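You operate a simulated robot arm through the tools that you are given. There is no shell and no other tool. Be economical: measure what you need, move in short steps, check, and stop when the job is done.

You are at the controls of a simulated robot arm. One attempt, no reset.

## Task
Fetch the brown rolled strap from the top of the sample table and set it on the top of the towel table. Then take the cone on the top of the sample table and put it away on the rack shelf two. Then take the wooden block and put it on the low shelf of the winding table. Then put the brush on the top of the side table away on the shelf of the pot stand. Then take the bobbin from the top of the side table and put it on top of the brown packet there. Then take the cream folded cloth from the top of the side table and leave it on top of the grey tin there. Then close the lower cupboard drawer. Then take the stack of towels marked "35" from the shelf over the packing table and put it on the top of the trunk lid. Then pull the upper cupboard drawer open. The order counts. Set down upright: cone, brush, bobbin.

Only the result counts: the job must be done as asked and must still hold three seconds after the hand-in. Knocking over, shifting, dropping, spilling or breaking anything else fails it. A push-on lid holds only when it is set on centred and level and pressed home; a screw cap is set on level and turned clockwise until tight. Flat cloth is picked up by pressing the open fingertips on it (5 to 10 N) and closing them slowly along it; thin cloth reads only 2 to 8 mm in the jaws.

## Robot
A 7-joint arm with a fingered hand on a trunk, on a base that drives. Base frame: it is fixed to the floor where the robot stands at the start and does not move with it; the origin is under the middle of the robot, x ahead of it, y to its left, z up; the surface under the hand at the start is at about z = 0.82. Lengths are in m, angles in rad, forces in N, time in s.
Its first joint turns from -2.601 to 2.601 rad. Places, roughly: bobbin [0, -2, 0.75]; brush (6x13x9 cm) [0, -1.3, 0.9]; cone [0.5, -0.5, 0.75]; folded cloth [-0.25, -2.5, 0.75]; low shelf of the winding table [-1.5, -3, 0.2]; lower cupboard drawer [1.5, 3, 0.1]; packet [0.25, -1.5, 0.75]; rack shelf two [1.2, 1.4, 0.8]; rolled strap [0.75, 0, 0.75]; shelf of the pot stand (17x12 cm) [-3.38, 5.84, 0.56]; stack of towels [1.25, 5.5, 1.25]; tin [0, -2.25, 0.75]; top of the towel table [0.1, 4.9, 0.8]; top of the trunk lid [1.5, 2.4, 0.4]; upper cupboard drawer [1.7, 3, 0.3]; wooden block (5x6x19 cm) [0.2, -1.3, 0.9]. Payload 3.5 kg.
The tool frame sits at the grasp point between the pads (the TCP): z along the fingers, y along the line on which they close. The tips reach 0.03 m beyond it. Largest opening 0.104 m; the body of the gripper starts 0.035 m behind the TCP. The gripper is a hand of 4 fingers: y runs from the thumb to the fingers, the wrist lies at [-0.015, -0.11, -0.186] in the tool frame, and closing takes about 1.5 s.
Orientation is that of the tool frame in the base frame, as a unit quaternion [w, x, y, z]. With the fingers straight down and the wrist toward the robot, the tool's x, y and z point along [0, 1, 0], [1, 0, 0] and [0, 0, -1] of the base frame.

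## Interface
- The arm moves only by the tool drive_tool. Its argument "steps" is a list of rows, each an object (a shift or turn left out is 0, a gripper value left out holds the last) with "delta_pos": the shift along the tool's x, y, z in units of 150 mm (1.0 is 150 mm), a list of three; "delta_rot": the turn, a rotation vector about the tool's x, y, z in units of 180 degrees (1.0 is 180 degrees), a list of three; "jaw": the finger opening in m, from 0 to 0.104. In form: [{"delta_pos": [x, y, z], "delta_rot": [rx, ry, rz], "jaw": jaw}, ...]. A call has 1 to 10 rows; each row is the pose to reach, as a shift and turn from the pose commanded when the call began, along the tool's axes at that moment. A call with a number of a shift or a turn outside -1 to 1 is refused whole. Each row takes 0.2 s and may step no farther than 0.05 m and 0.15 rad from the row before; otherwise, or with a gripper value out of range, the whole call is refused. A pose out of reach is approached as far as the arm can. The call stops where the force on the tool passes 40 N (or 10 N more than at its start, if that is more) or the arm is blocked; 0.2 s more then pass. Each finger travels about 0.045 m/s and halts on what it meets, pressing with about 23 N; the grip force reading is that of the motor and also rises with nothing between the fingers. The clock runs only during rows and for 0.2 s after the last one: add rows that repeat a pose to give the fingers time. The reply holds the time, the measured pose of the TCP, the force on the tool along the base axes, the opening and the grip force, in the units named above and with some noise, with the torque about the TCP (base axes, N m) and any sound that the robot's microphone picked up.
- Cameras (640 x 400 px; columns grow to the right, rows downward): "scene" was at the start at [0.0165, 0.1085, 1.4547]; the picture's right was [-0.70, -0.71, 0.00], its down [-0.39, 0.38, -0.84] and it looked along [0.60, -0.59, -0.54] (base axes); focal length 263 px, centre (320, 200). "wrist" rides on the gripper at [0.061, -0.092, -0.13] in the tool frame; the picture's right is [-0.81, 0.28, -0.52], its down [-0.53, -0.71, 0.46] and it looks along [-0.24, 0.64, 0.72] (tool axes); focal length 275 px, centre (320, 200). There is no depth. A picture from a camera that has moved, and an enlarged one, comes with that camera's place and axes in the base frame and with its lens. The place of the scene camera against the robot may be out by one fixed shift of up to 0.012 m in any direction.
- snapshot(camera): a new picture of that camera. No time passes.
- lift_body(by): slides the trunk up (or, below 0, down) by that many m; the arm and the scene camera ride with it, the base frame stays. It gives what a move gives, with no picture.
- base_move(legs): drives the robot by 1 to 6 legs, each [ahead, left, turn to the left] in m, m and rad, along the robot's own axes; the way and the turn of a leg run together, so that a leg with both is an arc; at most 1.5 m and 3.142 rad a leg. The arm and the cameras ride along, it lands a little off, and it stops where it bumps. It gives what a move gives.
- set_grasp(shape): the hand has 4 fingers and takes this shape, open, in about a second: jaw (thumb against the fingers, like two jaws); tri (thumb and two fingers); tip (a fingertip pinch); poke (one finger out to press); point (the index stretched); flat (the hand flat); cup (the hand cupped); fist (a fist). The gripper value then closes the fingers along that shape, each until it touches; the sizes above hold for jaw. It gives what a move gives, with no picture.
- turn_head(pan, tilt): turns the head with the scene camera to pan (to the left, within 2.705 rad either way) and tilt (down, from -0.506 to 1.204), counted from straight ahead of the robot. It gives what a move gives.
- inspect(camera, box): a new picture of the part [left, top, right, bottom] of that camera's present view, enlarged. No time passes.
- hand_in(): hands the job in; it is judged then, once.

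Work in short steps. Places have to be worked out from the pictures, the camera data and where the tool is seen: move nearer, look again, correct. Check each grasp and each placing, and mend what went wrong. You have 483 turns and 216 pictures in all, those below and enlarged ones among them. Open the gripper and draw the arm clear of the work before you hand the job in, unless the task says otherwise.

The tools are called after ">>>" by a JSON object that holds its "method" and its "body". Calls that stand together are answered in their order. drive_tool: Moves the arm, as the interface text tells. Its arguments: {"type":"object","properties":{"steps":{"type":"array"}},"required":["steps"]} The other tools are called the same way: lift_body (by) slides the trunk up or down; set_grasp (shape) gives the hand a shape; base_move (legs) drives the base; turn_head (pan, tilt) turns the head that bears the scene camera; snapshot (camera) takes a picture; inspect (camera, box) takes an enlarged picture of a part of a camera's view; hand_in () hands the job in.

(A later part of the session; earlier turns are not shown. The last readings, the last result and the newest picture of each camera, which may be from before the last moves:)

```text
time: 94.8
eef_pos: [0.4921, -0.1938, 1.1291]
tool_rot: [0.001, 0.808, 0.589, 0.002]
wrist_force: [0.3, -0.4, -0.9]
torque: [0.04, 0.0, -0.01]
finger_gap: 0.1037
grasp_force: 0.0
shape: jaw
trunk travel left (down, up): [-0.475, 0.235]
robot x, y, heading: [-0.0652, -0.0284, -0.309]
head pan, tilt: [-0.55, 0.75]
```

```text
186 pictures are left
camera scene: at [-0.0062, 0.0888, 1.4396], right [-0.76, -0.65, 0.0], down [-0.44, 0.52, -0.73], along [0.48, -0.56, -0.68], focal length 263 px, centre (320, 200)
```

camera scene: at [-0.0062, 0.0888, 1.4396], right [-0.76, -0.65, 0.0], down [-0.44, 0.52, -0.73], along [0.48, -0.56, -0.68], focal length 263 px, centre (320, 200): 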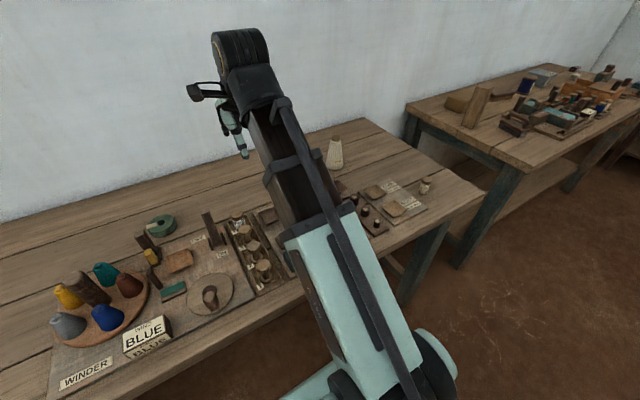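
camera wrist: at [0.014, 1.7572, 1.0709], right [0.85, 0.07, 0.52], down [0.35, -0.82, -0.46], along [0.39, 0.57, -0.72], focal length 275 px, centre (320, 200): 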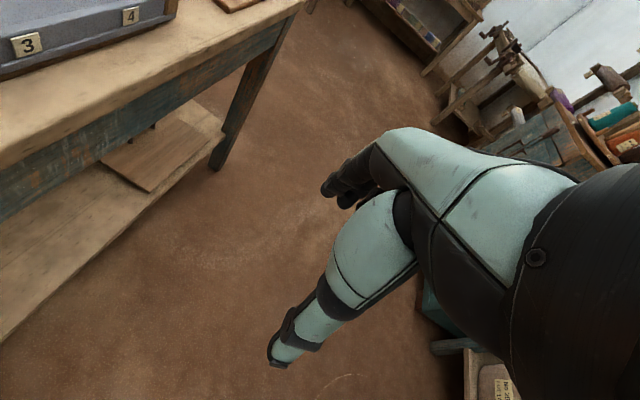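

The cone is at about (0.505, -0.60), about 13 cm tall. I turn the base to face it.

>>> {"method": "base_move", "body": {"legs": [[0, 0, -0.47]]}}

>>> {"method": "turn_head", "body": {"pan": 0.1, "tilt": 0.75}}

>>> {"method": "snapshot", "body": {"camera": "scene"}}

>>> {"method": "snapshot", "body": {"camera": "wrist"}}

```text
time: 96.5
eef_pos: [0.3585, -0.4243, 1.1288]
tool_rot: [0.001, 0.922, 0.387, 0.002]
wrist_force: [-0.4, 0.2, -0.1]
torque: [0.01, 0.03, -0.02]
finger_gap: 0.1036
grasp_force: 0.1
shape: jaw
trunk travel left (down, up): [-0.475, 0.235]
robot x, y, heading: [-0.0683, -0.0235, -0.775]
head pan, tilt: [-0.55, 0.75]
```

```text
time: 97.6
eef_pos: [0.3574, -0.4266, 1.1293]
tool_rot: [0.002, 0.922, 0.388, 0.001]
wrist_force: [-0.1, 0.2, 0.5]
torque: [0.03, 0.02, 0.03]
finger_gap: 0.1036
grasp_force: 0.0
shape: jaw
trunk travel left (down, up): [-0.475, 0.235]
robot x, y, heading: [-0.0693, -0.0243, -0.773]
head pan, tilt: [0.099, 0.75]
```

```text
185 pictures are left
camera scene: at [0.0818, 0.0772, 1.4396], right [-0.63, -0.78, 0.0], down [-0.53, 0.43, -0.73], along [0.57, -0.46, -0.68], focal length 263 px, centre (320, 200)
```

scene: 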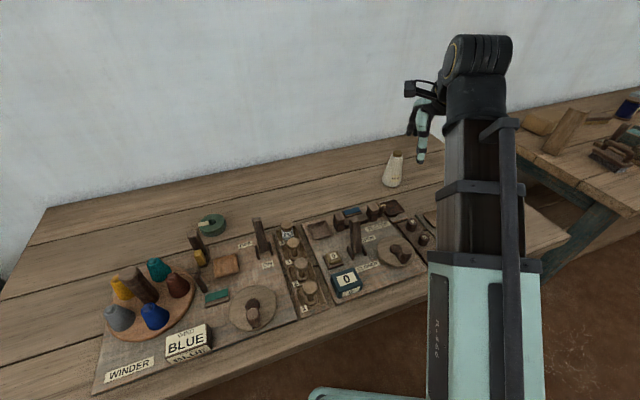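

```text
184 pictures are left
camera wrist: at [0.3355, -0.3165, 1.2587], right [-0.37, -0.77, 0.52], down [-0.88, 0.12, -0.46], along [0.29, -0.63, -0.72], focal length 275 px, centre (320, 200)
```

wrist: 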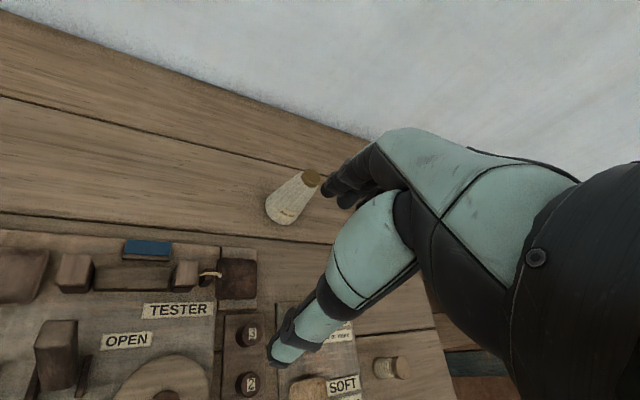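

Cone: base (0.502,-0.60), top z≈0.95. I move over it at height, then check before descending.

>>> {"method": "drive_tool", "body": {"steps": [{"delta_pos": [-0.05, 0.3, 0]}, {"delta_pos": [-0.1, 0.6, 0]}, {"delta_pos": [-0.15, 0.9, 0]}, {"delta_pos": [-0.153, 1.0, 0]}]}}

>>> {"method": "drive_tool", "body": {"steps": [{"delta_pos": [0, 0.25, 0.1]}, {"delta_pos": [0, 0.503, 0.3]}]}}

>>> {"method": "snapshot", "body": {"camera": "wrist"}}

```text
time: 98.6
eef_pos: [0.4481, -0.5462, 1.1297]
tool_rot: [0.002, 0.922, 0.387, 0.002]
wrist_force: [-0.4, -0.5, -0.6]
torque: [0.02, 0.01, 0.01]
finger_gap: 0.1036
grasp_force: 0.1
shape: jaw
trunk travel left (down, up): [-0.475, 0.235]
robot x, y, heading: [-0.0672, -0.0259, -0.778]
head pan, tilt: [0.099, 0.75]
```

```text
time: 99.2
eef_pos: [0.5044, -0.6016, 1.0861]
tool_rot: [0.002, 0.922, 0.388, 0.001]
wrist_force: [1.3, -0.2, -0.6]
torque: [-0.02, -0.01, 0.01]
finger_gap: 0.1038
grasp_force: 0.1
shape: jaw
trunk travel left (down, up): [-0.475, 0.235]
robot x, y, heading: [-0.0711, -0.0232, -0.774]
head pan, tilt: [0.099, 0.75]
```

```text
183 pictures are left
camera wrist: at [0.4819, -0.4918, 1.2158], right [-0.37, -0.77, 0.52], down [-0.88, 0.12, -0.46], along [0.29, -0.63, -0.72], focal length 275 px, centre (320, 200)
```

wrist: 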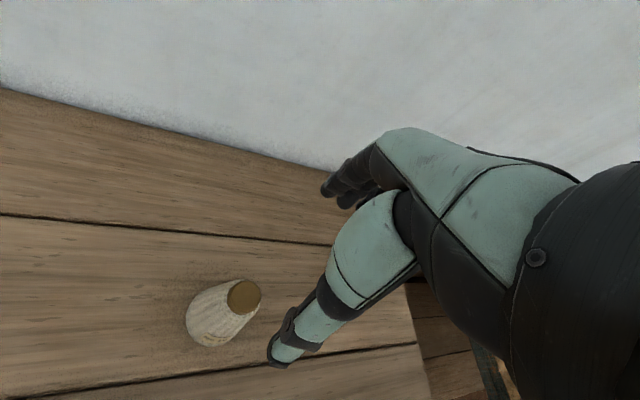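

Cone axis measured (0.502, -0.588); I shift 13 mm and descend to about 0.95.

>>> {"method": "drive_tool", "body": {"steps": [{"delta_pos": [0.05, -0.07, 0.2]}, {"delta_pos": [0.05, -0.07, 0.5]}, {"delta_pos": [0.05, -0.07, 0.75]}, {"delta_pos": [0.05, -0.07, 0.9]}]}}

>>> {"method": "snapshot", "body": {"camera": "wrist"}}

```text
time: 100.2
eef_pos: [0.5008, -0.5879, 0.9493]
tool_rot: [0.001, 0.922, 0.387, 0.002]
wrist_force: [0.6, -0.2, -0.2]
torque: [0.0, -0.01, -0.02]
finger_gap: 0.1038
grasp_force: 0.1
shape: jaw
trunk travel left (down, up): [-0.475, 0.235]
robot x, y, heading: [-0.0681, -0.0249, -0.774]
head pan, tilt: [0.099, 0.75]
```

```text
182 pictures are left
camera wrist: at [0.4777, -0.4788, 1.079], right [-0.37, -0.77, 0.52], down [-0.88, 0.12, -0.46], along [0.29, -0.63, -0.72], focal length 275 px, centre (320, 200)
```

wrist: 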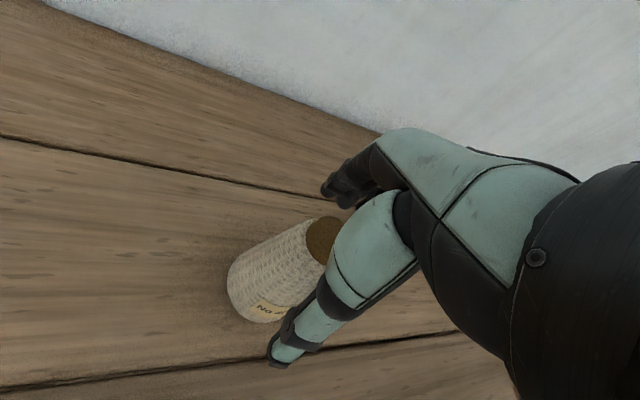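

The cone's top is right at the TCP. I descend 20 mm more and close.

>>> {"method": "drive_tool", "body": {"steps": [{"delta_pos": [0, 0, 0.15]}, {"delta_pos": [0, 0, 0.15], "jaw": 0.0}, {"delta_pos": [0, 0, 0.15], "jaw": 0.0}, {"delta_pos": [0, 0, 0.15], "jaw": 0.0}, {"delta_pos": [0, 0, 0.15], "jaw": 0.0}, {"delta_pos": [0, 0, 0.15], "jaw": 0.0}, {"delta_pos": [0, 0, 0.15], "jaw": 0.0}, {"delta_pos": [0, 0, 0.15], "jaw": 0.0}, {"delta_pos": [0, 0, 0.15], "jaw": 0.0}]}}

>>> {"method": "drive_tool", "body": {"steps": [{"delta_pos": [0, 0, -0.1]}, {"delta_pos": [0, 0, -0.3]}, {"delta_pos": [0, 0, -0.6]}, {"delta_pos": [0, 0, -0.9]}]}}

>>> {"method": "snapshot", "body": {"camera": "wrist"}}

```text
time: 102.2
eef_pos: [0.5017, -0.5882, 0.9277]
tool_rot: [0.002, 0.922, 0.388, 0.002]
wrist_force: [-0.3, 0.5, 0.3]
torque: [0.0, -0.01, 0.01]
finger_gap: 0.0411
grasp_force: 22.6
shape: jaw
trunk travel left (down, up): [-0.475, 0.235]
robot x, y, heading: [-0.0668, -0.0271, -0.773]
head pan, tilt: [0.099, 0.75]
```

```text
time: 103.2
eef_pos: [0.5014, -0.5856, 1.0629]
tool_rot: [0.002, 0.922, 0.388, 0.002]
wrist_force: [0.1, -0.6, -1.4]
torque: [-0.02, 0.0, 0.01]
finger_gap: 0.041
grasp_force: 23.1
shape: jaw
trunk travel left (down, up): [-0.475, 0.235]
robot x, y, heading: [-0.0649, -0.0273, -0.776]
head pan, tilt: [0.099, 0.75]
```

```text
181 pictures are left
camera wrist: at [0.4779, -0.4761, 1.1927], right [-0.37, -0.77, 0.52], down [-0.88, 0.12, -0.46], along [0.29, -0.63, -0.72], focal length 275 px, centre (320, 200)
```

wrist: 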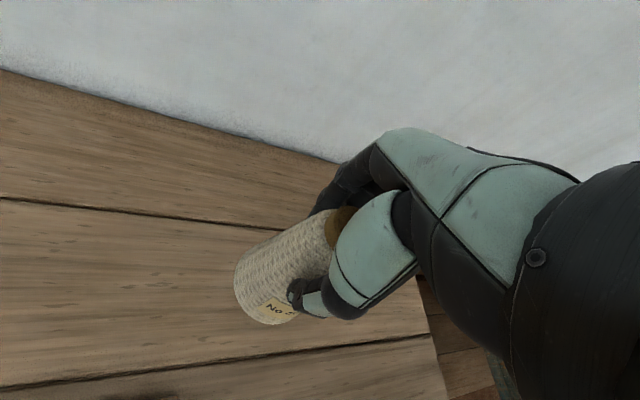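

Cone is held. I raise it and retract for driving.

>>> {"method": "drive_tool", "body": {"steps": [{"delta_pos": [0, -0.1, -0.25]}, {"delta_pos": [0, -0.25, -0.5]}, {"delta_pos": [0, -0.5, -0.7]}, {"delta_pos": [0, -0.75, -0.8]}, {"delta_pos": [0, -1.0, -0.9]}]}}

>>> {"method": "base_move", "body": {"legs": [[0, 0, 0.48], [-0.08, 0, 0], [0, 0, 0.29], [0, 0.8, 0], [0, 0, 0.6]]}}

>>> {"method": "turn_head", "body": {"pan": 0.0, "tilt": 0.5}}

>>> {"method": "snapshot", "body": {"camera": "scene"}}

```text
time: 104.4
eef_pos: [0.3928, -0.4829, 1.1976]
tool_rot: [0.002, 0.922, 0.388, 0.001]
wrist_force: [0.7, -0.3, -0.4]
torque: [0.0, 0.0, 0.01]
finger_gap: 0.0411
grasp_force: 23.1
shape: jaw
trunk travel left (down, up): [-0.475, 0.235]
robot x, y, heading: [-0.0617, -0.0272, -0.778]
head pan, tilt: [0.099, 0.75]
```

```text
time: 113.3
eef_pos: [0.4142, 1.1612, 1.1953]
tool_rot: [0.001, 0.478, 0.878, 0.003]
wrist_force: [0.8, 0.2, -0.4]
torque: [-0.01, 0.01, 0.0]
finger_gap: 0.0409
grasp_force: 23.2
shape: jaw
trunk travel left (down, up): [-0.475, 0.235]
robot x, y, heading: [-0.1328, 0.8079, 0.571]
head pan, tilt: [0.099, 0.75]
```

```text
time: 114.1
eef_pos: [0.4139, 1.1615, 1.1957]
tool_rot: [0.001, 0.479, 0.878, 0.003]
wrist_force: [0.8, 0.0, 0.7]
torque: [-0.02, -0.01, 0.01]
finger_gap: 0.0406
grasp_force: 22.9
shape: jaw
trunk travel left (down, up): [-0.475, 0.235]
robot x, y, heading: [-0.1362, 0.8111, 0.574]
head pan, tilt: [0.0, 0.499]
```

```text
180 pictures are left
camera scene: at [-0.1902, 0.9822, 1.4615], right [0.54, -0.84, 0.0], down [-0.4, -0.26, -0.88], along [0.74, 0.48, -0.48], focal length 263 px, centre (320, 200)
```

scene: 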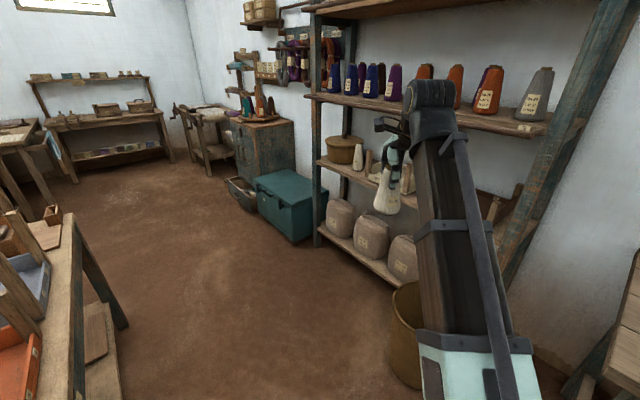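

Zoom on the rack shelves for labels and free space.

>>> {"method": "inspect", "body": {"camera": "scene", "box": [300, 60, 560, 290]}}

```text
1.74 times, centred on (430, 175) of scene
camera zoom: at [-0.1902, 0.9822, 1.4615], right [0.54, -0.84, 0.0], down [-0.4, -0.26, -0.88], along [0.74, 0.48, -0.48], focal length 458 px, centre (129, 244)
```

zoom: 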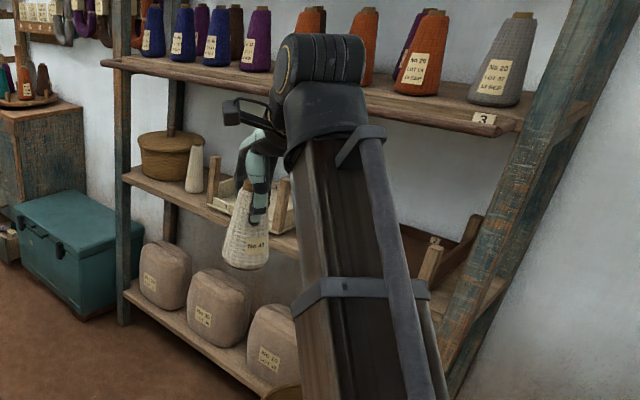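

The shelf under the "3" shelf is shelf two (it holds basket, a small white cone, trays). I drive to about (0.33,1.6) facing the rack to find a free spot.

>>> {"method": "base_move", "body": {"legs": [[0.4, 0.2, 0], [0, 0, -0.5], [0.2, 0.4, 0]]}}

>>> {"method": "turn_head", "body": {"pan": 0.1, "tilt": 0.5}}

>>> {"method": "snapshot", "body": {"camera": "scene"}}

```text
time: 120.6
eef_pos: [0.9184, 1.6638, 1.1968]
tool_rot: [0.001, 0.679, 0.734, 0.002]
wrist_force: [-0.5, 0.2, -1.0]
torque: [-0.01, 0.02, 0.03]
finger_gap: 0.0408
grasp_force: 23.2
shape: jaw
trunk travel left (down, up): [-0.475, 0.235]
robot x, y, heading: [0.2696, 1.6243, 0.076]
head pan, tilt: [0.0, 0.499]
```

```text
time: 121.2
eef_pos: [0.919, 1.6639, 1.1959]
tool_rot: [0.001, 0.679, 0.734, 0.003]
wrist_force: [-0.4, 0.3, -0.7]
torque: [0.01, 0.0, -0.03]
finger_gap: 0.0407
grasp_force: 23.1
shape: jaw
trunk travel left (down, up): [-0.475, 0.235]
robot x, y, heading: [0.2683, 1.6174, 0.073]
head pan, tilt: [0.099, 0.499]
```

```text
178 pictures are left
camera scene: at [0.2998, 1.8022, 1.4615], right [0.18, -0.98, 0.0], down [-0.47, -0.08, -0.88], along [0.86, 0.15, -0.48], focal length 263 px, centre (320, 200)
```

scene: 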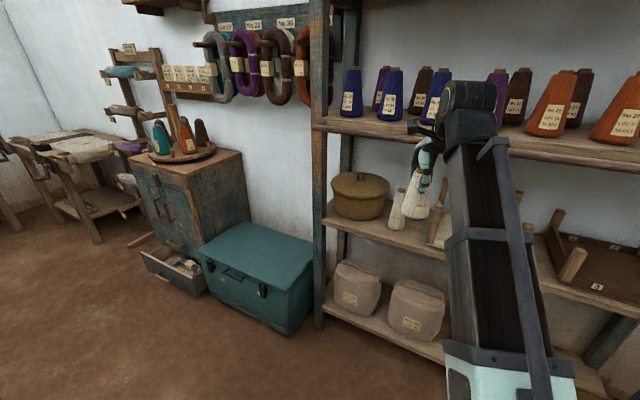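

Free spot on shelf two: in front of the basket, left of the small white cone, ≈(1.27,1.74). I lower the trunk so the arm comes in below the shelf-three edge, and look along the shelf.

>>> {"method": "lift_body", "body": {"by": -0.27}}

>>> {"method": "turn_head", "body": {"pan": -0.1, "tilt": 0.3}}

>>> {"method": "snapshot", "body": {"camera": "scene"}}

>>> {"method": "snapshot", "body": {"camera": "wrist"}}

```text
time: 124.0
eef_pos: [0.9186, 1.6637, 0.9261]
tool_rot: [0.001, 0.68, 0.733, 0.003]
wrist_force: [0.9, 0.7, -0.9]
torque: [0.01, 0.01, -0.02]
finger_gap: 0.041
grasp_force: 22.6
shape: jaw
trunk travel left (down, up): [-0.205, 0.505]
robot x, y, heading: [0.2685, 1.6248, 0.078]
head pan, tilt: [0.099, 0.499]
```

```text
time: 124.7
eef_pos: [0.9193, 1.6646, 0.9267]
tool_rot: [0.001, 0.68, 0.734, 0.002]
wrist_force: [-0.7, 0.7, -1.5]
torque: [0.0, 0.02, -0.01]
finger_gap: 0.0404
grasp_force: 22.7
shape: jaw
trunk travel left (down, up): [-0.205, 0.505]
robot x, y, heading: [0.2701, 1.6209, 0.076]
head pan, tilt: [-0.099, 0.3]
```

```text
177 pictures are left
camera scene: at [0.3036, 1.7842, 1.2099], right [-0.02, -1.0, 0.0], down [-0.3, 0.01, -0.96], along [0.95, -0.02, -0.3], focal length 263 px, centre (320, 200)
```

scene: 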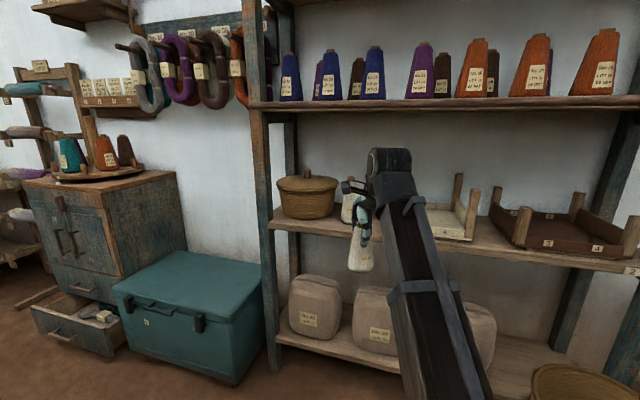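

```text
176 pictures are left
camera wrist: at [0.822, 1.7184, 1.0562], right [0.33, -0.79, 0.52], down [-0.67, -0.59, -0.46], along [0.67, -0.19, -0.72], focal length 275 px, centre (320, 200)
```

wrist: 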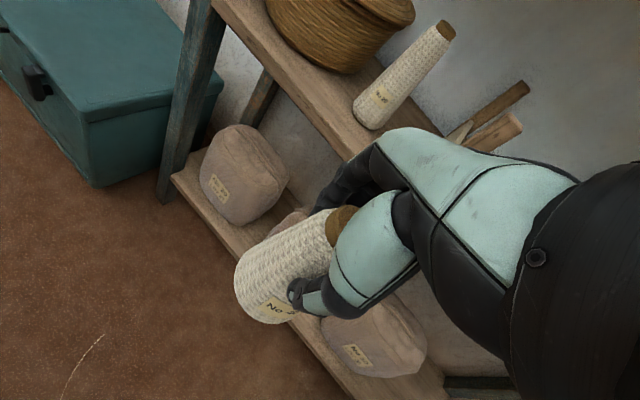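

Triangulating: shelf two is at z≈0.80 with front edge x≈1.145; the small white cone at (1.29,1.64), basket front x≈1.34. I nudge the base forward-left and raise the cone slightly, then look before entering.

>>> {"method": "drive_tool", "body": {"steps": [{"delta_pos": [0, 0, -0.15]}]}}

>>> {"method": "base_move", "body": {"legs": [[0.1, 0.08, 0]]}}

>>> {"method": "snapshot", "body": {"camera": "wrist"}}

>>> {"method": "snapshot", "body": {"camera": "scene"}}

```text
time: 125.1
eef_pos: [0.9184, 1.6638, 0.9505]
tool_rot: [0.001, 0.68, 0.733, 0.002]
wrist_force: [-0.4, -0.5, -0.5]
torque: [0.04, 0.0, 0.01]
finger_gap: 0.0407
grasp_force: 23.1
shape: jaw
trunk travel left (down, up): [-0.205, 0.505]
robot x, y, heading: [0.2656, 1.6219, 0.074]
head pan, tilt: [-0.099, 0.3]
```

```text
time: 126.4
eef_pos: [1.012, 1.753, 0.949]
tool_rot: [0.001, 0.679, 0.734, 0.003]
wrist_force: [0.1, 0.7, -0.5]
torque: [0.01, 0.0, 0.03]
finger_gap: 0.0409
grasp_force: 22.6
shape: jaw
trunk travel left (down, up): [-0.205, 0.505]
robot x, y, heading: [0.3657, 1.7101, 0.082]
head pan, tilt: [-0.099, 0.3]
```

```text
175 pictures are left
camera wrist: at [0.9158, 1.808, 1.0794], right [0.34, -0.79, 0.52], down [-0.67, -0.59, -0.46], along [0.67, -0.19, -0.72], focal length 275 px, centre (320, 200)
```

wrist: 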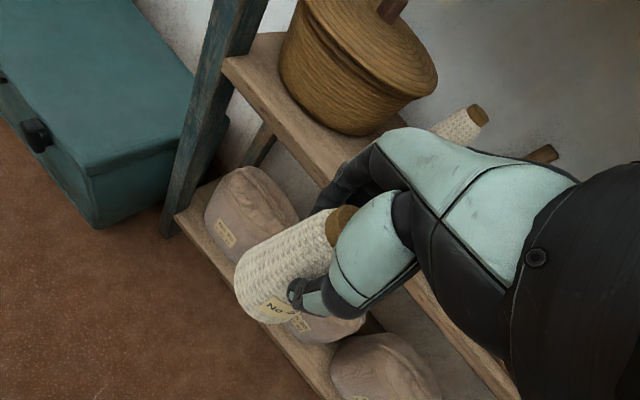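

```text
174 pictures are left
camera scene: at [0.3978, 1.8731, 1.2099], right [-0.02, -1.0, 0.0], down [-0.3, 0.01, -0.96], along [0.96, -0.02, -0.3], focal length 263 px, centre (320, 200)
```

scene: 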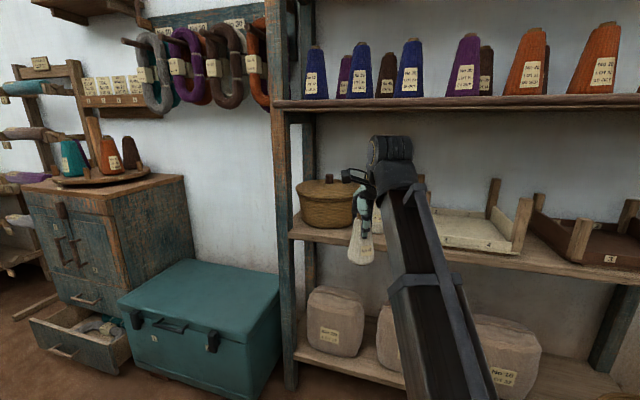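

The rack front is tilted (~20°): edge at (1.19,1.76). I'll set the cone at about (1.255,1.755). Move in at cone-bottom height ≈0.84, first 13 cm, then look.

>>> {"method": "drive_tool", "body": {"steps": [{"delta_pos": [-0.03, 0.3, 0]}, {"delta_pos": [-0.06, 0.6, 0]}, {"delta_pos": [-0.08, 0.9, 0]}]}}

>>> {"method": "snapshot", "body": {"camera": "wrist"}}

>>> {"method": "snapshot", "body": {"camera": "scene"}}

```text
time: 127.2
eef_pos: [1.1492, 1.7526, 0.9509]
tool_rot: [0.001, 0.679, 0.734, 0.001]
wrist_force: [0.4, 0.1, 0.1]
torque: [-0.03, -0.01, 0.05]
finger_gap: 0.0407
grasp_force: 23.1
shape: jaw
trunk travel left (down, up): [-0.205, 0.505]
robot x, y, heading: [0.3631, 1.7088, 0.077]
head pan, tilt: [-0.099, 0.3]
```

```text
173 pictures are left
camera wrist: at [1.0526, 1.8064, 1.0806], right [0.34, -0.79, 0.52], down [-0.67, -0.59, -0.46], along [0.67, -0.19, -0.72], focal length 275 px, centre (320, 200)
```

wrist: 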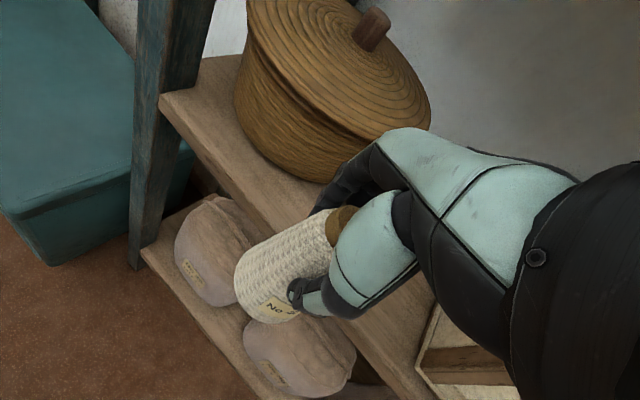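

```text
172 pictures are left
camera scene: at [0.3977, 1.8732, 1.2099], right [-0.02, -1.0, 0.0], down [-0.3, 0.01, -0.96], along [0.96, -0.02, -0.3], focal length 263 px, centre (320, 200)
```

scene: 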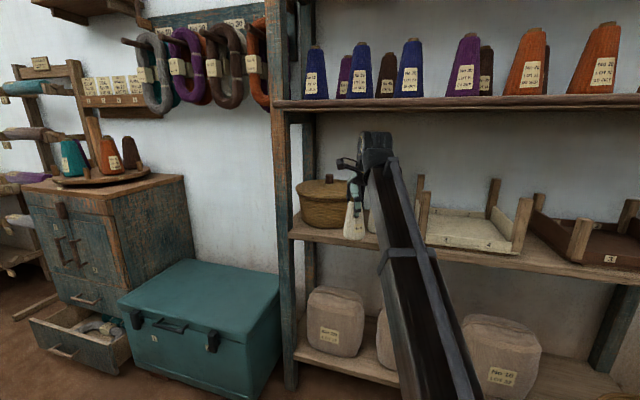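

I zoom into the wrist view to judge the free strip between shelf edge and basket.

>>> {"method": "inspect", "body": {"camera": "wrist", "box": [140, 60, 460, 400]}}

```text
1.18 times, centred on (300, 230) of wrist
camera zoom: at [1.0526, 1.8064, 1.0806], right [0.34, -0.79, 0.52], down [-0.67, -0.59, -0.46], along [0.67, -0.19, -0.72], focal length 324 px, centre (344, 165)
```

zoom: 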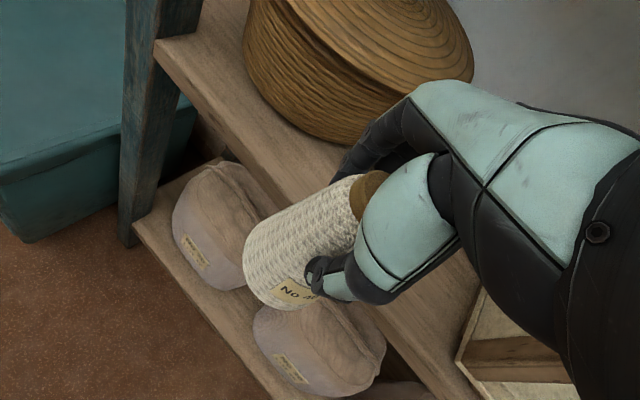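

The strip before the basket is only ~8.5 cm. I check the gap between the small white cone and the tray: back out and shift 17 cm right.

>>> {"method": "drive_tool", "body": {"steps": [{"delta_pos": [0, -0.3, 0]}, {"delta_pos": [0, -0.6, 0]}, {"delta_pos": [0, -0.9, 0]}, {"delta_pos": [-0.3, -1.0, 0]}, {"delta_pos": [-0.6, -1.0, 0]}, {"delta_pos": [-0.9, -1.0, 0]}, {"delta_pos": [-1.0, -1.0, 0]}]}}

>>> {"method": "snapshot", "body": {"camera": "wrist"}}

>>> {"method": "snapshot", "body": {"camera": "scene"}}

```text
time: 128.8
eef_pos: [1.0117, 1.5918, 0.9499]
tool_rot: [0.002, 0.679, 0.735, 0.002]
wrist_force: [-0.4, 0.9, -0.9]
torque: [0.03, 0.01, -0.01]
finger_gap: 0.0411
grasp_force: 22.9
shape: jaw
trunk travel left (down, up): [-0.205, 0.505]
robot x, y, heading: [0.3666, 1.7074, 0.079]
head pan, tilt: [-0.099, 0.3]
```

```text
170 pictures are left
camera wrist: at [0.9147, 1.6456, 1.079], right [0.34, -0.79, 0.52], down [-0.67, -0.59, -0.46], along [0.67, -0.19, -0.72], focal length 275 px, centre (320, 200)
```

wrist: 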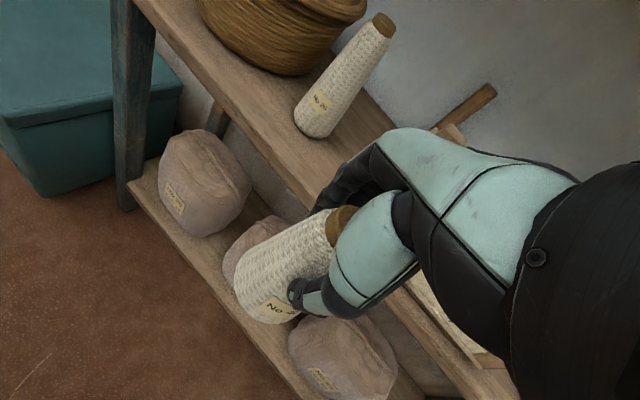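

```text
169 pictures are left
camera scene: at [0.3979, 1.8732, 1.2099], right [-0.02, -1.0, 0.0], down [-0.3, 0.01, -0.96], along [0.96, -0.02, -0.3], focal length 263 px, centre (320, 200)
```

scene: 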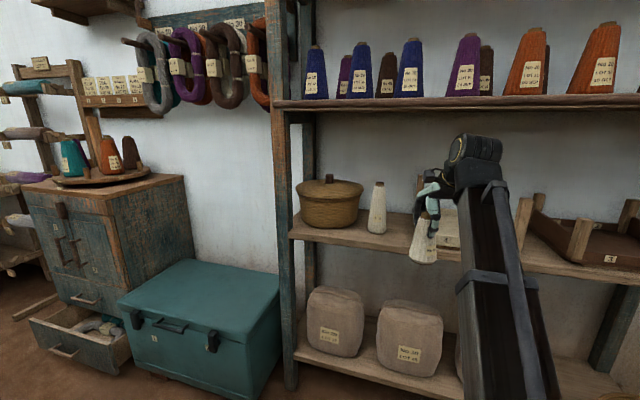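

Best spot is in the triangle between basket, white cone and edge: ≈(1.28,1.713). I yaw the tool -0.38 rad to be square to the rack and shift left, outside the shelf.

>>> {"method": "drive_tool", "body": {"steps": [{"delta_rot": [0, 0, 0.04]}, {"delta_rot": [0, 0, 0.08]}, {"delta_rot": [0, 0, 0.121]}]}}

>>> {"method": "drive_tool", "body": {"steps": [{"delta_pos": [0.3, 0, 0]}, {"delta_pos": [0.6, 0, 0]}, {"delta_pos": [0.9, 0, 0]}, {"delta_pos": [1.0, 0, 0]}]}}

>>> {"method": "drive_tool", "body": {"steps": [{"delta_pos": [0.3, 0.3, 0]}, {"delta_pos": [0.3, 0.6, 0]}]}}

>>> {"method": "snapshot", "body": {"camera": "wrist"}}

```text
time: 129.6
eef_pos: [1.0107, 1.5906, 0.9496]
tool_rot: [0.0, 0.806, 0.592, 0.003]
wrist_force: [0.6, -0.5, -0.4]
torque: [-0.01, -0.05, 0.0]
finger_gap: 0.0407
grasp_force: 22.6
shape: jaw
trunk travel left (down, up): [-0.205, 0.505]
robot x, y, heading: [0.3648, 1.7108, 0.078]
head pan, tilt: [-0.099, 0.3]
```

```text
time: 130.6
eef_pos: [1.0523, 1.7345, 0.9504]
tool_rot: [0.0, 0.806, 0.592, 0.002]
wrist_force: [-0.4, -0.3, -0.9]
torque: [0.01, 0.02, 0.01]
finger_gap: 0.0407
grasp_force: 23.6
shape: jaw
trunk travel left (down, up): [-0.205, 0.505]
robot x, y, heading: [0.3613, 1.7086, 0.077]
head pan, tilt: [-0.099, 0.3]
```

```text
refused: row 1 steps farther than a row can; nothing moved
```

```text
168 pictures are left
camera wrist: at [0.9839, 1.8205, 1.0801], right [0.02, -0.86, 0.52], down [-0.84, -0.3, -0.46], along [0.55, -0.42, -0.72], focal length 275 px, centre (320, 200)
```

wrist: 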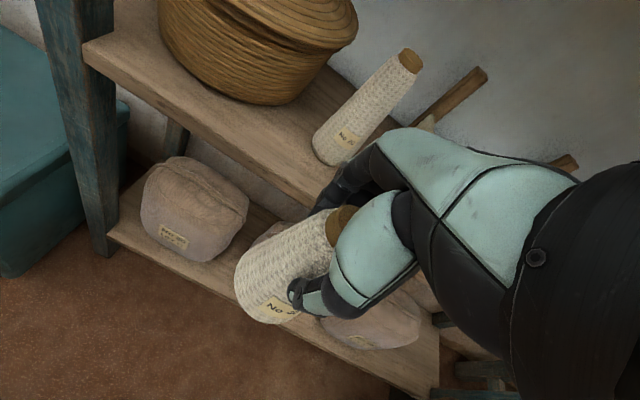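

Refined: edge x≈1.215 at y 1.713, basket front (1.344,1.774), white cone (1.322,1.634): target (1.28,1.713) is good. Move in the first 14 cm.

>>> {"method": "drive_tool", "body": {"steps": [{"delta_pos": [0.15, 0.2, 0]}, {"delta_pos": [0.31, 0.45, 0]}, {"delta_pos": [0.31, 0.75, 0]}, {"delta_pos": [0.31, 1.0, 0]}]}}

>>> {"method": "snapshot", "body": {"camera": "wrist"}}

>>> {"method": "snapshot", "body": {"camera": "scene"}}

```text
time: 131.6
eef_pos: [1.2099, 1.7332, 0.9518]
tool_rot: [0.001, 0.805, 0.593, 0.002]
wrist_force: [-0.2, 0.4, -0.3]
torque: [-0.02, 0.01, 0.03]
finger_gap: 0.0406
grasp_force: 22.9
shape: jaw
trunk travel left (down, up): [-0.205, 0.505]
robot x, y, heading: [0.3676, 1.71, 0.077]
head pan, tilt: [-0.099, 0.3]
```

```text
167 pictures are left
camera wrist: at [1.141, 1.8201, 1.0813], right [0.02, -0.86, 0.52], down [-0.84, -0.3, -0.46], along [0.55, -0.42, -0.72], focal length 275 px, centre (320, 200)
```

wrist: 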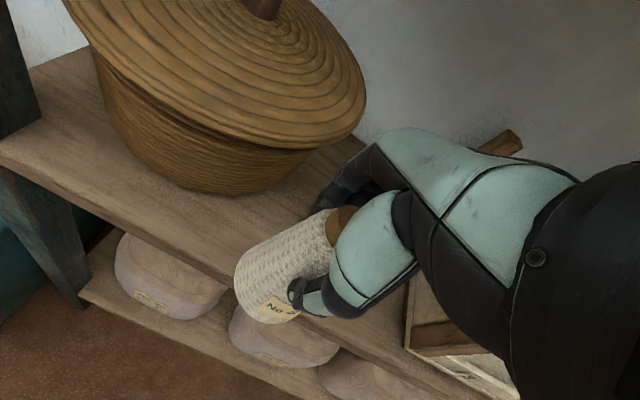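

```text
166 pictures are left
camera scene: at [0.3977, 1.8733, 1.2099], right [-0.02, -1.0, 0.0], down [-0.3, 0.01, -0.96], along [0.96, -0.02, -0.3], focal length 263 px, centre (320, 200)
```

scene: 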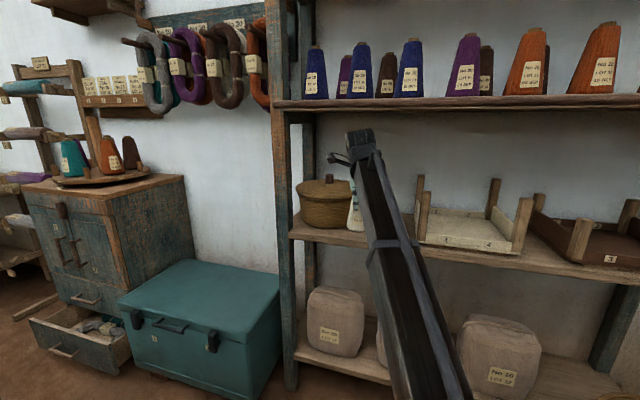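

I refine the target to (1.265,1.700) to keep fingers off the basket lid rim and white cone; move there and descend gently to contact.

>>> {"method": "drive_tool", "body": {"steps": [{"delta_pos": [-0.1, 0.15, 0]}, {"delta_pos": [-0.1, 0.3, 0]}, {"delta_pos": [-0.1, 0.415, 0]}]}}

>>> {"method": "snapshot", "body": {"camera": "wrist"}}

```text
time: 132.4
eef_pos: [1.2648, 1.7014, 0.9516]
tool_rot: [0.002, 0.805, 0.593, 0.003]
wrist_force: [-0.7, 0.8, -0.2]
torque: [0.01, -0.02, 0.0]
finger_gap: 0.0408
grasp_force: 23.2
shape: jaw
trunk travel left (down, up): [-0.205, 0.505]
robot x, y, heading: [0.3623, 1.7048, 0.079]
head pan, tilt: [-0.099, 0.3]
```

```text
165 pictures are left
camera wrist: at [1.1961, 1.7874, 1.0811], right [0.02, -0.86, 0.52], down [-0.84, -0.3, -0.46], along [0.55, -0.42, -0.72], focal length 275 px, centre (320, 200)
```

wrist: 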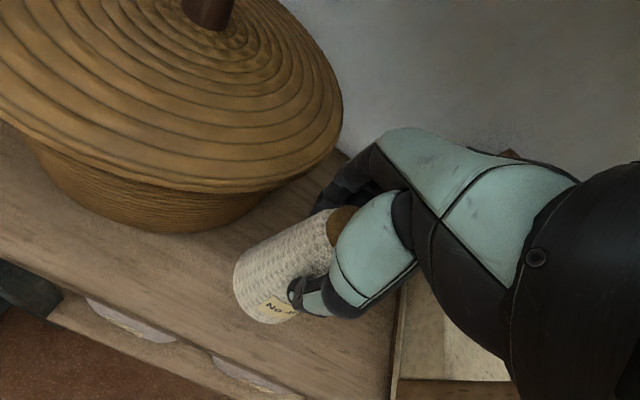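

The cone is over clear shelf surface. Descend to about 0.912, then creep.

>>> {"method": "drive_tool", "body": {"steps": [{"delta_pos": [0, 0, 0.13]}, {"delta_pos": [0, 0, 0.24]}, {"delta_pos": [0, 0, 0.27]}, {"delta_pos": [0, 0, 0.3]}, {"delta_pos": [0, 0, 0.33]}, {"delta_pos": [0, 0, 0.36]}]}}

```text
time: 134.0
eef_pos: [1.2665, 1.7016, 0.9044]
tool_rot: [0.005, 0.806, 0.592, 0.008]
wrist_force: [-2.5, 1.6, 24.4]
torque: [-0.03, 0.07, 0.0]
finger_gap: 0.043
grasp_force: 23.0
shape: jaw
trunk travel left (down, up): [-0.205, 0.505]
robot x, y, heading: [0.3656, 1.7112, 0.072]
head pan, tilt: [-0.099, 0.3]
stopped in row 6: the force on the tool passed its limit at 41 N (the readings are from after the stop); the commanded pose is now the measured one
```

Contact at 0.904. I relax 4 mm upward, then open a little (to 0.066).

>>> {"method": "drive_tool", "body": {"steps": [{"delta_pos": [0, 0, -0.025]}, {"delta_pos": [0, 0, -0.025], "jaw": 0.055}, {"delta_pos": [0, 0, -0.025], "jaw": 0.066}, {"delta_pos": [0, 0, -0.025], "jaw": 0.066}, {"delta_pos": [0, 0, -0.025], "jaw": 0.066}]}}

>>> {"method": "snapshot", "body": {"camera": "wrist"}}

```text
time: 135.2
eef_pos: [1.2679, 1.702, 0.9047]
tool_rot: [0.003, 0.806, 0.592, 0.007]
wrist_force: [0.1, -0.3, 0.4]
torque: [0.02, -0.03, 0.03]
finger_gap: 0.0656
grasp_force: 0.0
shape: jaw
trunk travel left (down, up): [-0.205, 0.505]
robot x, y, heading: [0.3656, 1.7061, 0.08]
head pan, tilt: [-0.099, 0.3]
```

```text
164 pictures are left
camera wrist: at [1.1973, 1.788, 1.0332], right [0.02, -0.86, 0.52], down [-0.83, -0.3, -0.47], along [0.55, -0.42, -0.72], focal length 275 px, centre (320, 200)
```

wrist: 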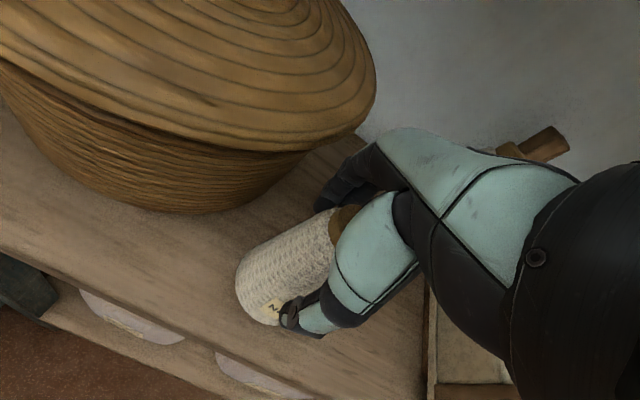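

Cone stands free. Rise 8 cm straight up, then back out.

>>> {"method": "drive_tool", "body": {"steps": [{"delta_pos": [0, 0, -0.12]}, {"delta_pos": [0, 0, -0.3]}, {"delta_pos": [0, 0, -0.54]}]}}

>>> {"method": "drive_tool", "body": {"steps": [{"delta_pos": [0, -0.2, 0]}, {"delta_pos": [0, -0.5, 0]}, {"delta_pos": [0, -0.8, 0]}, {"delta_pos": [0, -1, 0]}]}}

>>> {"method": "snapshot", "body": {"camera": "scene"}}

>>> {"method": "snapshot", "body": {"camera": "wrist"}}

```text
time: 136.0
eef_pos: [1.2662, 1.702, 0.9831]
tool_rot: [0.003, 0.805, 0.593, 0.004]
wrist_force: [-0.2, -0.2, 0.0]
torque: [-0.01, -0.01, 0.0]
finger_gap: 0.0656
grasp_force: 0.1
shape: jaw
trunk travel left (down, up): [-0.205, 0.505]
robot x, y, heading: [0.365, 1.704, 0.079]
head pan, tilt: [-0.099, 0.3]
```

```text
time: 137.0
eef_pos: [1.1226, 1.7464, 0.9833]
tool_rot: [0.003, 0.805, 0.593, 0.004]
wrist_force: [-0.5, 0.1, 0.2]
torque: [0.0, 0.02, -0.01]
finger_gap: 0.0656
grasp_force: 0.0
shape: jaw
trunk travel left (down, up): [-0.205, 0.505]
robot x, y, heading: [0.3647, 1.7057, 0.076]
head pan, tilt: [-0.099, 0.3]
```

```text
163 pictures are left
camera scene: at [0.398, 1.8731, 1.2099], right [-0.02, -1.0, 0.0], down [-0.3, 0.01, -0.96], along [0.95, -0.02, -0.3], focal length 263 px, centre (320, 200)
```

scene: 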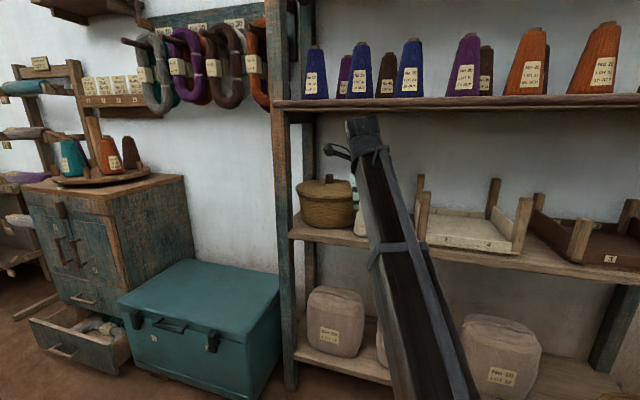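

```text
162 pictures are left
camera wrist: at [1.0536, 1.8322, 1.1138], right [0.02, -0.86, 0.52], down [-0.83, -0.3, -0.47], along [0.55, -0.42, -0.72], focal length 275 px, centre (320, 200)
```

wrist: 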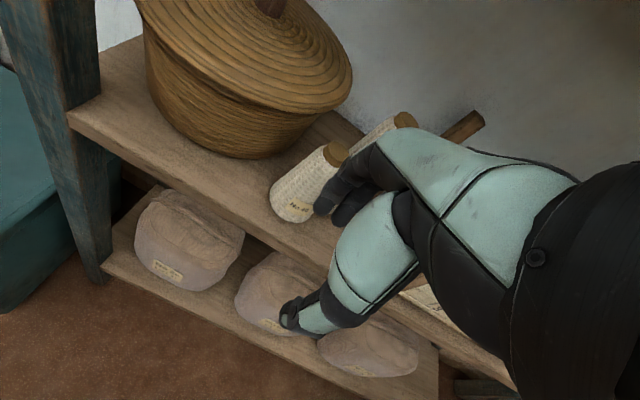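

Cone stands upright on shelf two. I retract further, undo the yaw, then raise the trunk.

>>> {"method": "drive_tool", "body": {"steps": [{"delta_pos": [0, -0.3, 0], "jaw": 0.104}, {"delta_pos": [0, -0.6, 0], "jaw": 0.104}, {"delta_pos": [0, -0.9, 0], "delta_rot": [0, 0, -0.04]}, {"delta_pos": [0, -1, 0], "delta_rot": [0, 0, -0.08]}, {"delta_pos": [0, -1, 0], "delta_rot": [0, 0, -0.121]}]}}

>>> {"method": "lift_body", "body": {"by": 0.27}}

>>> {"method": "base_move", "body": {"legs": [[-0.27, -0.4, 0], [-0.18, -0.45, 0], [-0.1, -0.8, 0]]}}

>>> {"method": "turn_head", "body": {"pan": -1.1, "tilt": 0.6}}

>>> {"method": "snapshot", "body": {"camera": "scene"}}

```text
time: 138.2
eef_pos: [0.9799, 1.7903, 0.982]
tool_rot: [0.004, 0.678, 0.735, 0.005]
wrist_force: [0.0, 0.5, -0.8]
torque: [0.01, 0.0, -0.01]
finger_gap: 0.1037
grasp_force: 0.0
shape: jaw
trunk travel left (down, up): [-0.205, 0.505]
robot x, y, heading: [0.3658, 1.7093, 0.076]
head pan, tilt: [-0.099, 0.3]
```

```text
time: 140.9
eef_pos: [0.9808, 1.7906, 1.2511]
tool_rot: [0.005, 0.678, 0.735, 0.005]
wrist_force: [-0.2, 0.7, 0.3]
torque: [0.02, -0.01, -0.03]
finger_gap: 0.1036
grasp_force: 0.0
shape: jaw
trunk travel left (down, up): [-0.475, 0.235]
robot x, y, heading: [0.3682, 1.7107, 0.082]
head pan, tilt: [-0.099, 0.3]
```

```text
time: 150.1
eef_pos: [0.5725, 0.1165, 1.2516]
tool_rot: [0.004, 0.676, 0.737, 0.005]
wrist_force: [1.4, 1.1, 0.1]
torque: [0.0, 0.01, 0.02]
finger_gap: 0.1035
grasp_force: 0.0
shape: jaw
trunk travel left (down, up): [-0.475, 0.235]
robot x, y, heading: [-0.0396, 0.0295, 0.083]
head pan, tilt: [-0.099, 0.3]
```

```text
time: 151.4
eef_pos: [0.5726, 0.1178, 1.2518]
tool_rot: [0.004, 0.676, 0.737, 0.005]
wrist_force: [0.4, 0.2, 0.2]
torque: [0.05, 0.01, 0.0]
finger_gap: 0.1038
grasp_force: 0.1
shape: jaw
trunk travel left (down, up): [-0.475, 0.235]
robot x, y, heading: [-0.043, 0.0323, 0.087]
head pan, tilt: [-1.1, 0.6]
```

```text
161 pictures are left
camera scene: at [-0.0564, 0.1212, 1.4525], right [-0.85, -0.53, 0.0], down [-0.3, 0.48, -0.83], along [0.44, -0.7, -0.56], focal length 263 px, centre (320, 200)
```

scene: 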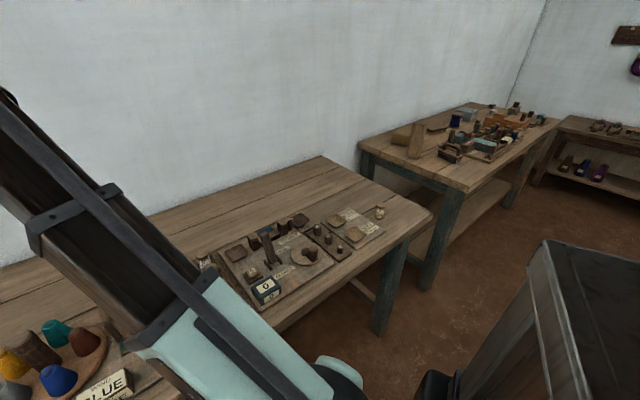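

I zoom on the side table.

>>> {"method": "inspect", "body": {"camera": "scene", "box": [350, 85, 640, 220]}}

```text
2.21 times, centred on (495, 152) of scene
camera zoom: at [-0.0564, 0.1212, 1.4525], right [-0.85, -0.53, 0.0], down [-0.3, 0.48, -0.83], along [0.44, -0.7, -0.56], focal length 581 px, centre (-66, 305)
```

zoom: 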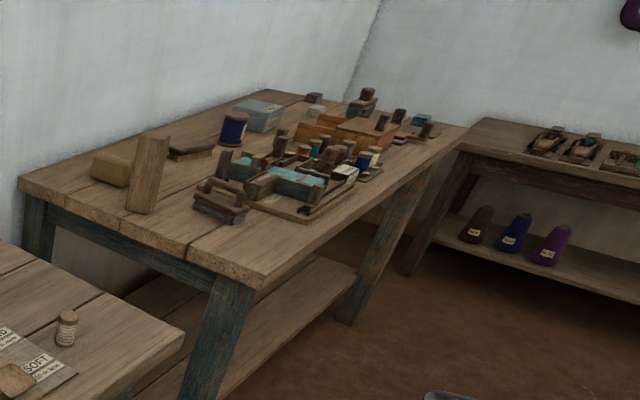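

Block at about (0.23,-1.36), packet, brush, bobbin, tin beyond. I back away from the sample table and drive to (-0.6,-1.2) facing the side table.

>>> {"method": "base_move", "body": {"legs": [[-0.57, -0.08, 0], [-0.09, -1.1, 0], [0, 0, -0.35]]}}

>>> {"method": "turn_head", "body": {"pan": -0.1, "tilt": 0.6}}

>>> {"method": "snapshot", "body": {"camera": "scene"}}

```text
time: 161.0
eef_pos: [-0.018, -1.327, 1.252]
tool_rot: [0.005, 0.797, 0.603, 0.004]
wrist_force: [-0.5, 0.3, 0.7]
torque: [0.01, 0.03, 0.01]
finger_gap: 0.1037
grasp_force: 0.1
shape: jaw
trunk travel left (down, up): [-0.475, 0.235]
robot x, y, heading: [-0.6242, -1.1938, -0.278]
head pan, tilt: [-1.1, 0.6]
```

```text
time: 162.3
eef_pos: [-0.0189, -1.3277, 1.2508]
tool_rot: [0.005, 0.797, 0.603, 0.003]
wrist_force: [-0.1, 1.0, -0.3]
torque: [-0.02, -0.01, 0.01]
finger_gap: 0.1036
grasp_force: 0.0
shape: jaw
trunk travel left (down, up): [-0.475, 0.235]
robot x, y, heading: [-0.6225, -1.1888, -0.274]
head pan, tilt: [-0.099, 0.6]
```

```text
159 pictures are left
camera scene: at [-0.541, -1.0459, 1.4524], right [-0.37, -0.93, 0.0], down [-0.53, 0.21, -0.83], along [0.77, -0.3, -0.56], focal length 263 px, centre (320, 200)
```

scene: 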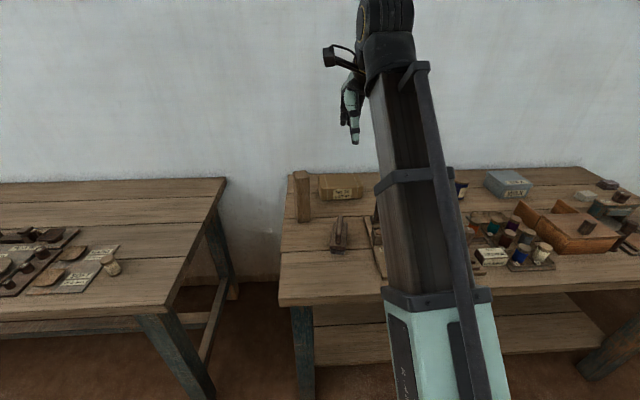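

The block stands upright at about (0.245,-1.29), top z≈1.0. I move the hand most of the way at height and view with the wrist camera.

>>> {"method": "drive_tool", "body": {"steps": [{"delta_pos": [0.2, 0.25, 0]}, {"delta_pos": [0.4, 0.45, 0]}, {"delta_pos": [0.6, 0.65, 0]}, {"delta_pos": [0.73, 0.8, 0]}]}}

>>> {"method": "snapshot", "body": {"camera": "wrist"}}

>>> {"method": "snapshot", "body": {"camera": "scene"}}

```text
time: 163.3
eef_pos: [0.1274, -1.2532, 1.2552]
tool_rot: [0.004, 0.798, 0.603, 0.003]
wrist_force: [0.4, -0.5, -0.2]
torque: [-0.03, 0.04, 0.0]
finger_gap: 0.1038
grasp_force: 0.1
shape: jaw
trunk travel left (down, up): [-0.475, 0.235]
robot x, y, heading: [-0.6263, -1.1871, -0.272]
head pan, tilt: [-0.099, 0.6]
```

```text
158 pictures are left
camera wrist: at [0.0555, -1.1683, 1.3835], right [0.04, -0.85, 0.52], down [-0.83, -0.32, -0.46], along [0.56, -0.41, -0.72], focal length 275 px, centre (320, 200)
```

wrist: 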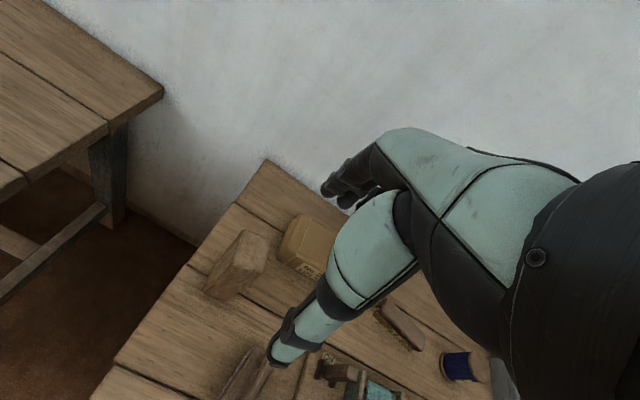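

```text
157 pictures are left
camera scene: at [-0.5407, -1.0458, 1.4524], right [-0.37, -0.93, 0.0], down [-0.53, 0.21, -0.82], along [0.77, -0.3, -0.57], focal length 263 px, centre (320, 200)
```

scene: 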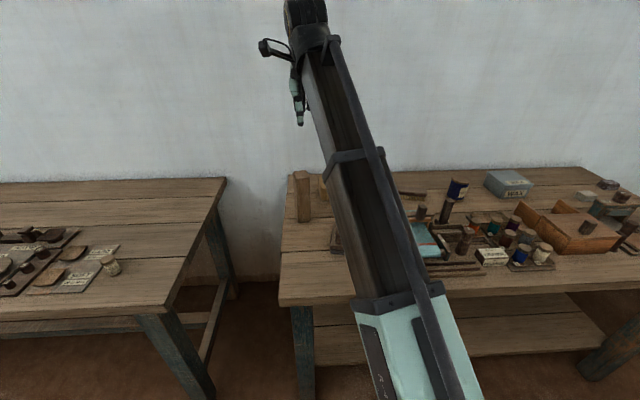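

Zoom the wrist view on the block.

>>> {"method": "inspect", "body": {"camera": "wrist", "box": [180, 200, 340, 320]}}

```text
3.33 times, centred on (260, 260) of wrist
camera zoom: at [0.0555, -1.1683, 1.3835], right [0.04, -0.85, 0.52], down [-0.83, -0.32, -0.46], along [0.56, -0.41, -0.72], focal length 918 px, centre (520, 0)
```

zoom: 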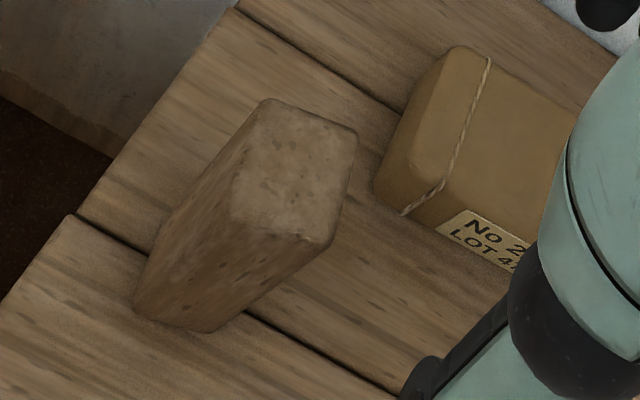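

Block top centre ≈(0.224,-1.281), nearly axis-aligned (-0.08). I yaw the tool to match, move above and descend to 1.09.

>>> {"method": "drive_tool", "body": {"steps": [{"delta_pos": [0, 0.2, 0.1], "delta_rot": [0, 0, -0.03]}, {"delta_pos": [0, 0.45, 0.2], "delta_rot": [0, 0, -0.062]}, {"delta_pos": [0, 0.673, 0.4], "delta_rot": [0, 0, -0.062]}, {"delta_pos": [0, 0.673, 0.7], "delta_rot": [0, 0, -0.062]}, {"delta_pos": [0, 0.673, 1.0], "delta_rot": [0, 0, -0.062]}]}}

>>> {"method": "snapshot", "body": {"camera": "wrist"}}

```text
time: 164.5
eef_pos: [0.2246, -1.2799, 1.1036]
tool_rot: [0.005, 0.736, 0.677, 0.003]
wrist_force: [0.3, -0.2, -0.1]
torque: [0.01, 0.02, 0.03]
finger_gap: 0.1038
grasp_force: 0.1
shape: jaw
trunk travel left (down, up): [-0.475, 0.235]
robot x, y, heading: [-0.626, -1.1887, -0.281]
head pan, tilt: [-0.099, 0.6]
```

```text
155 pictures are left
camera wrist: at [0.1371, -1.2104, 1.2334], right [0.2, -0.83, 0.52], down [-0.75, -0.47, -0.46], along [0.63, -0.3, -0.72], focal length 275 px, centre (320, 200)
```

wrist: 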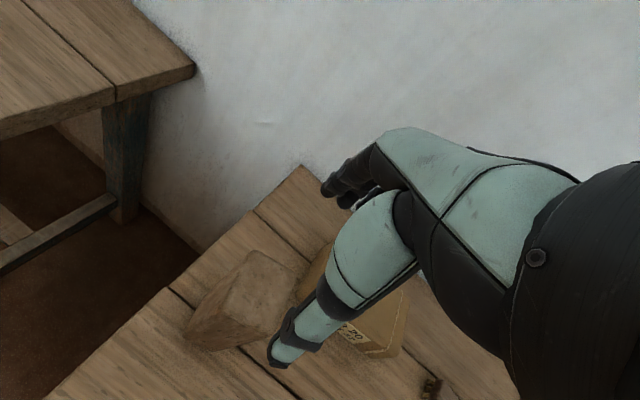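

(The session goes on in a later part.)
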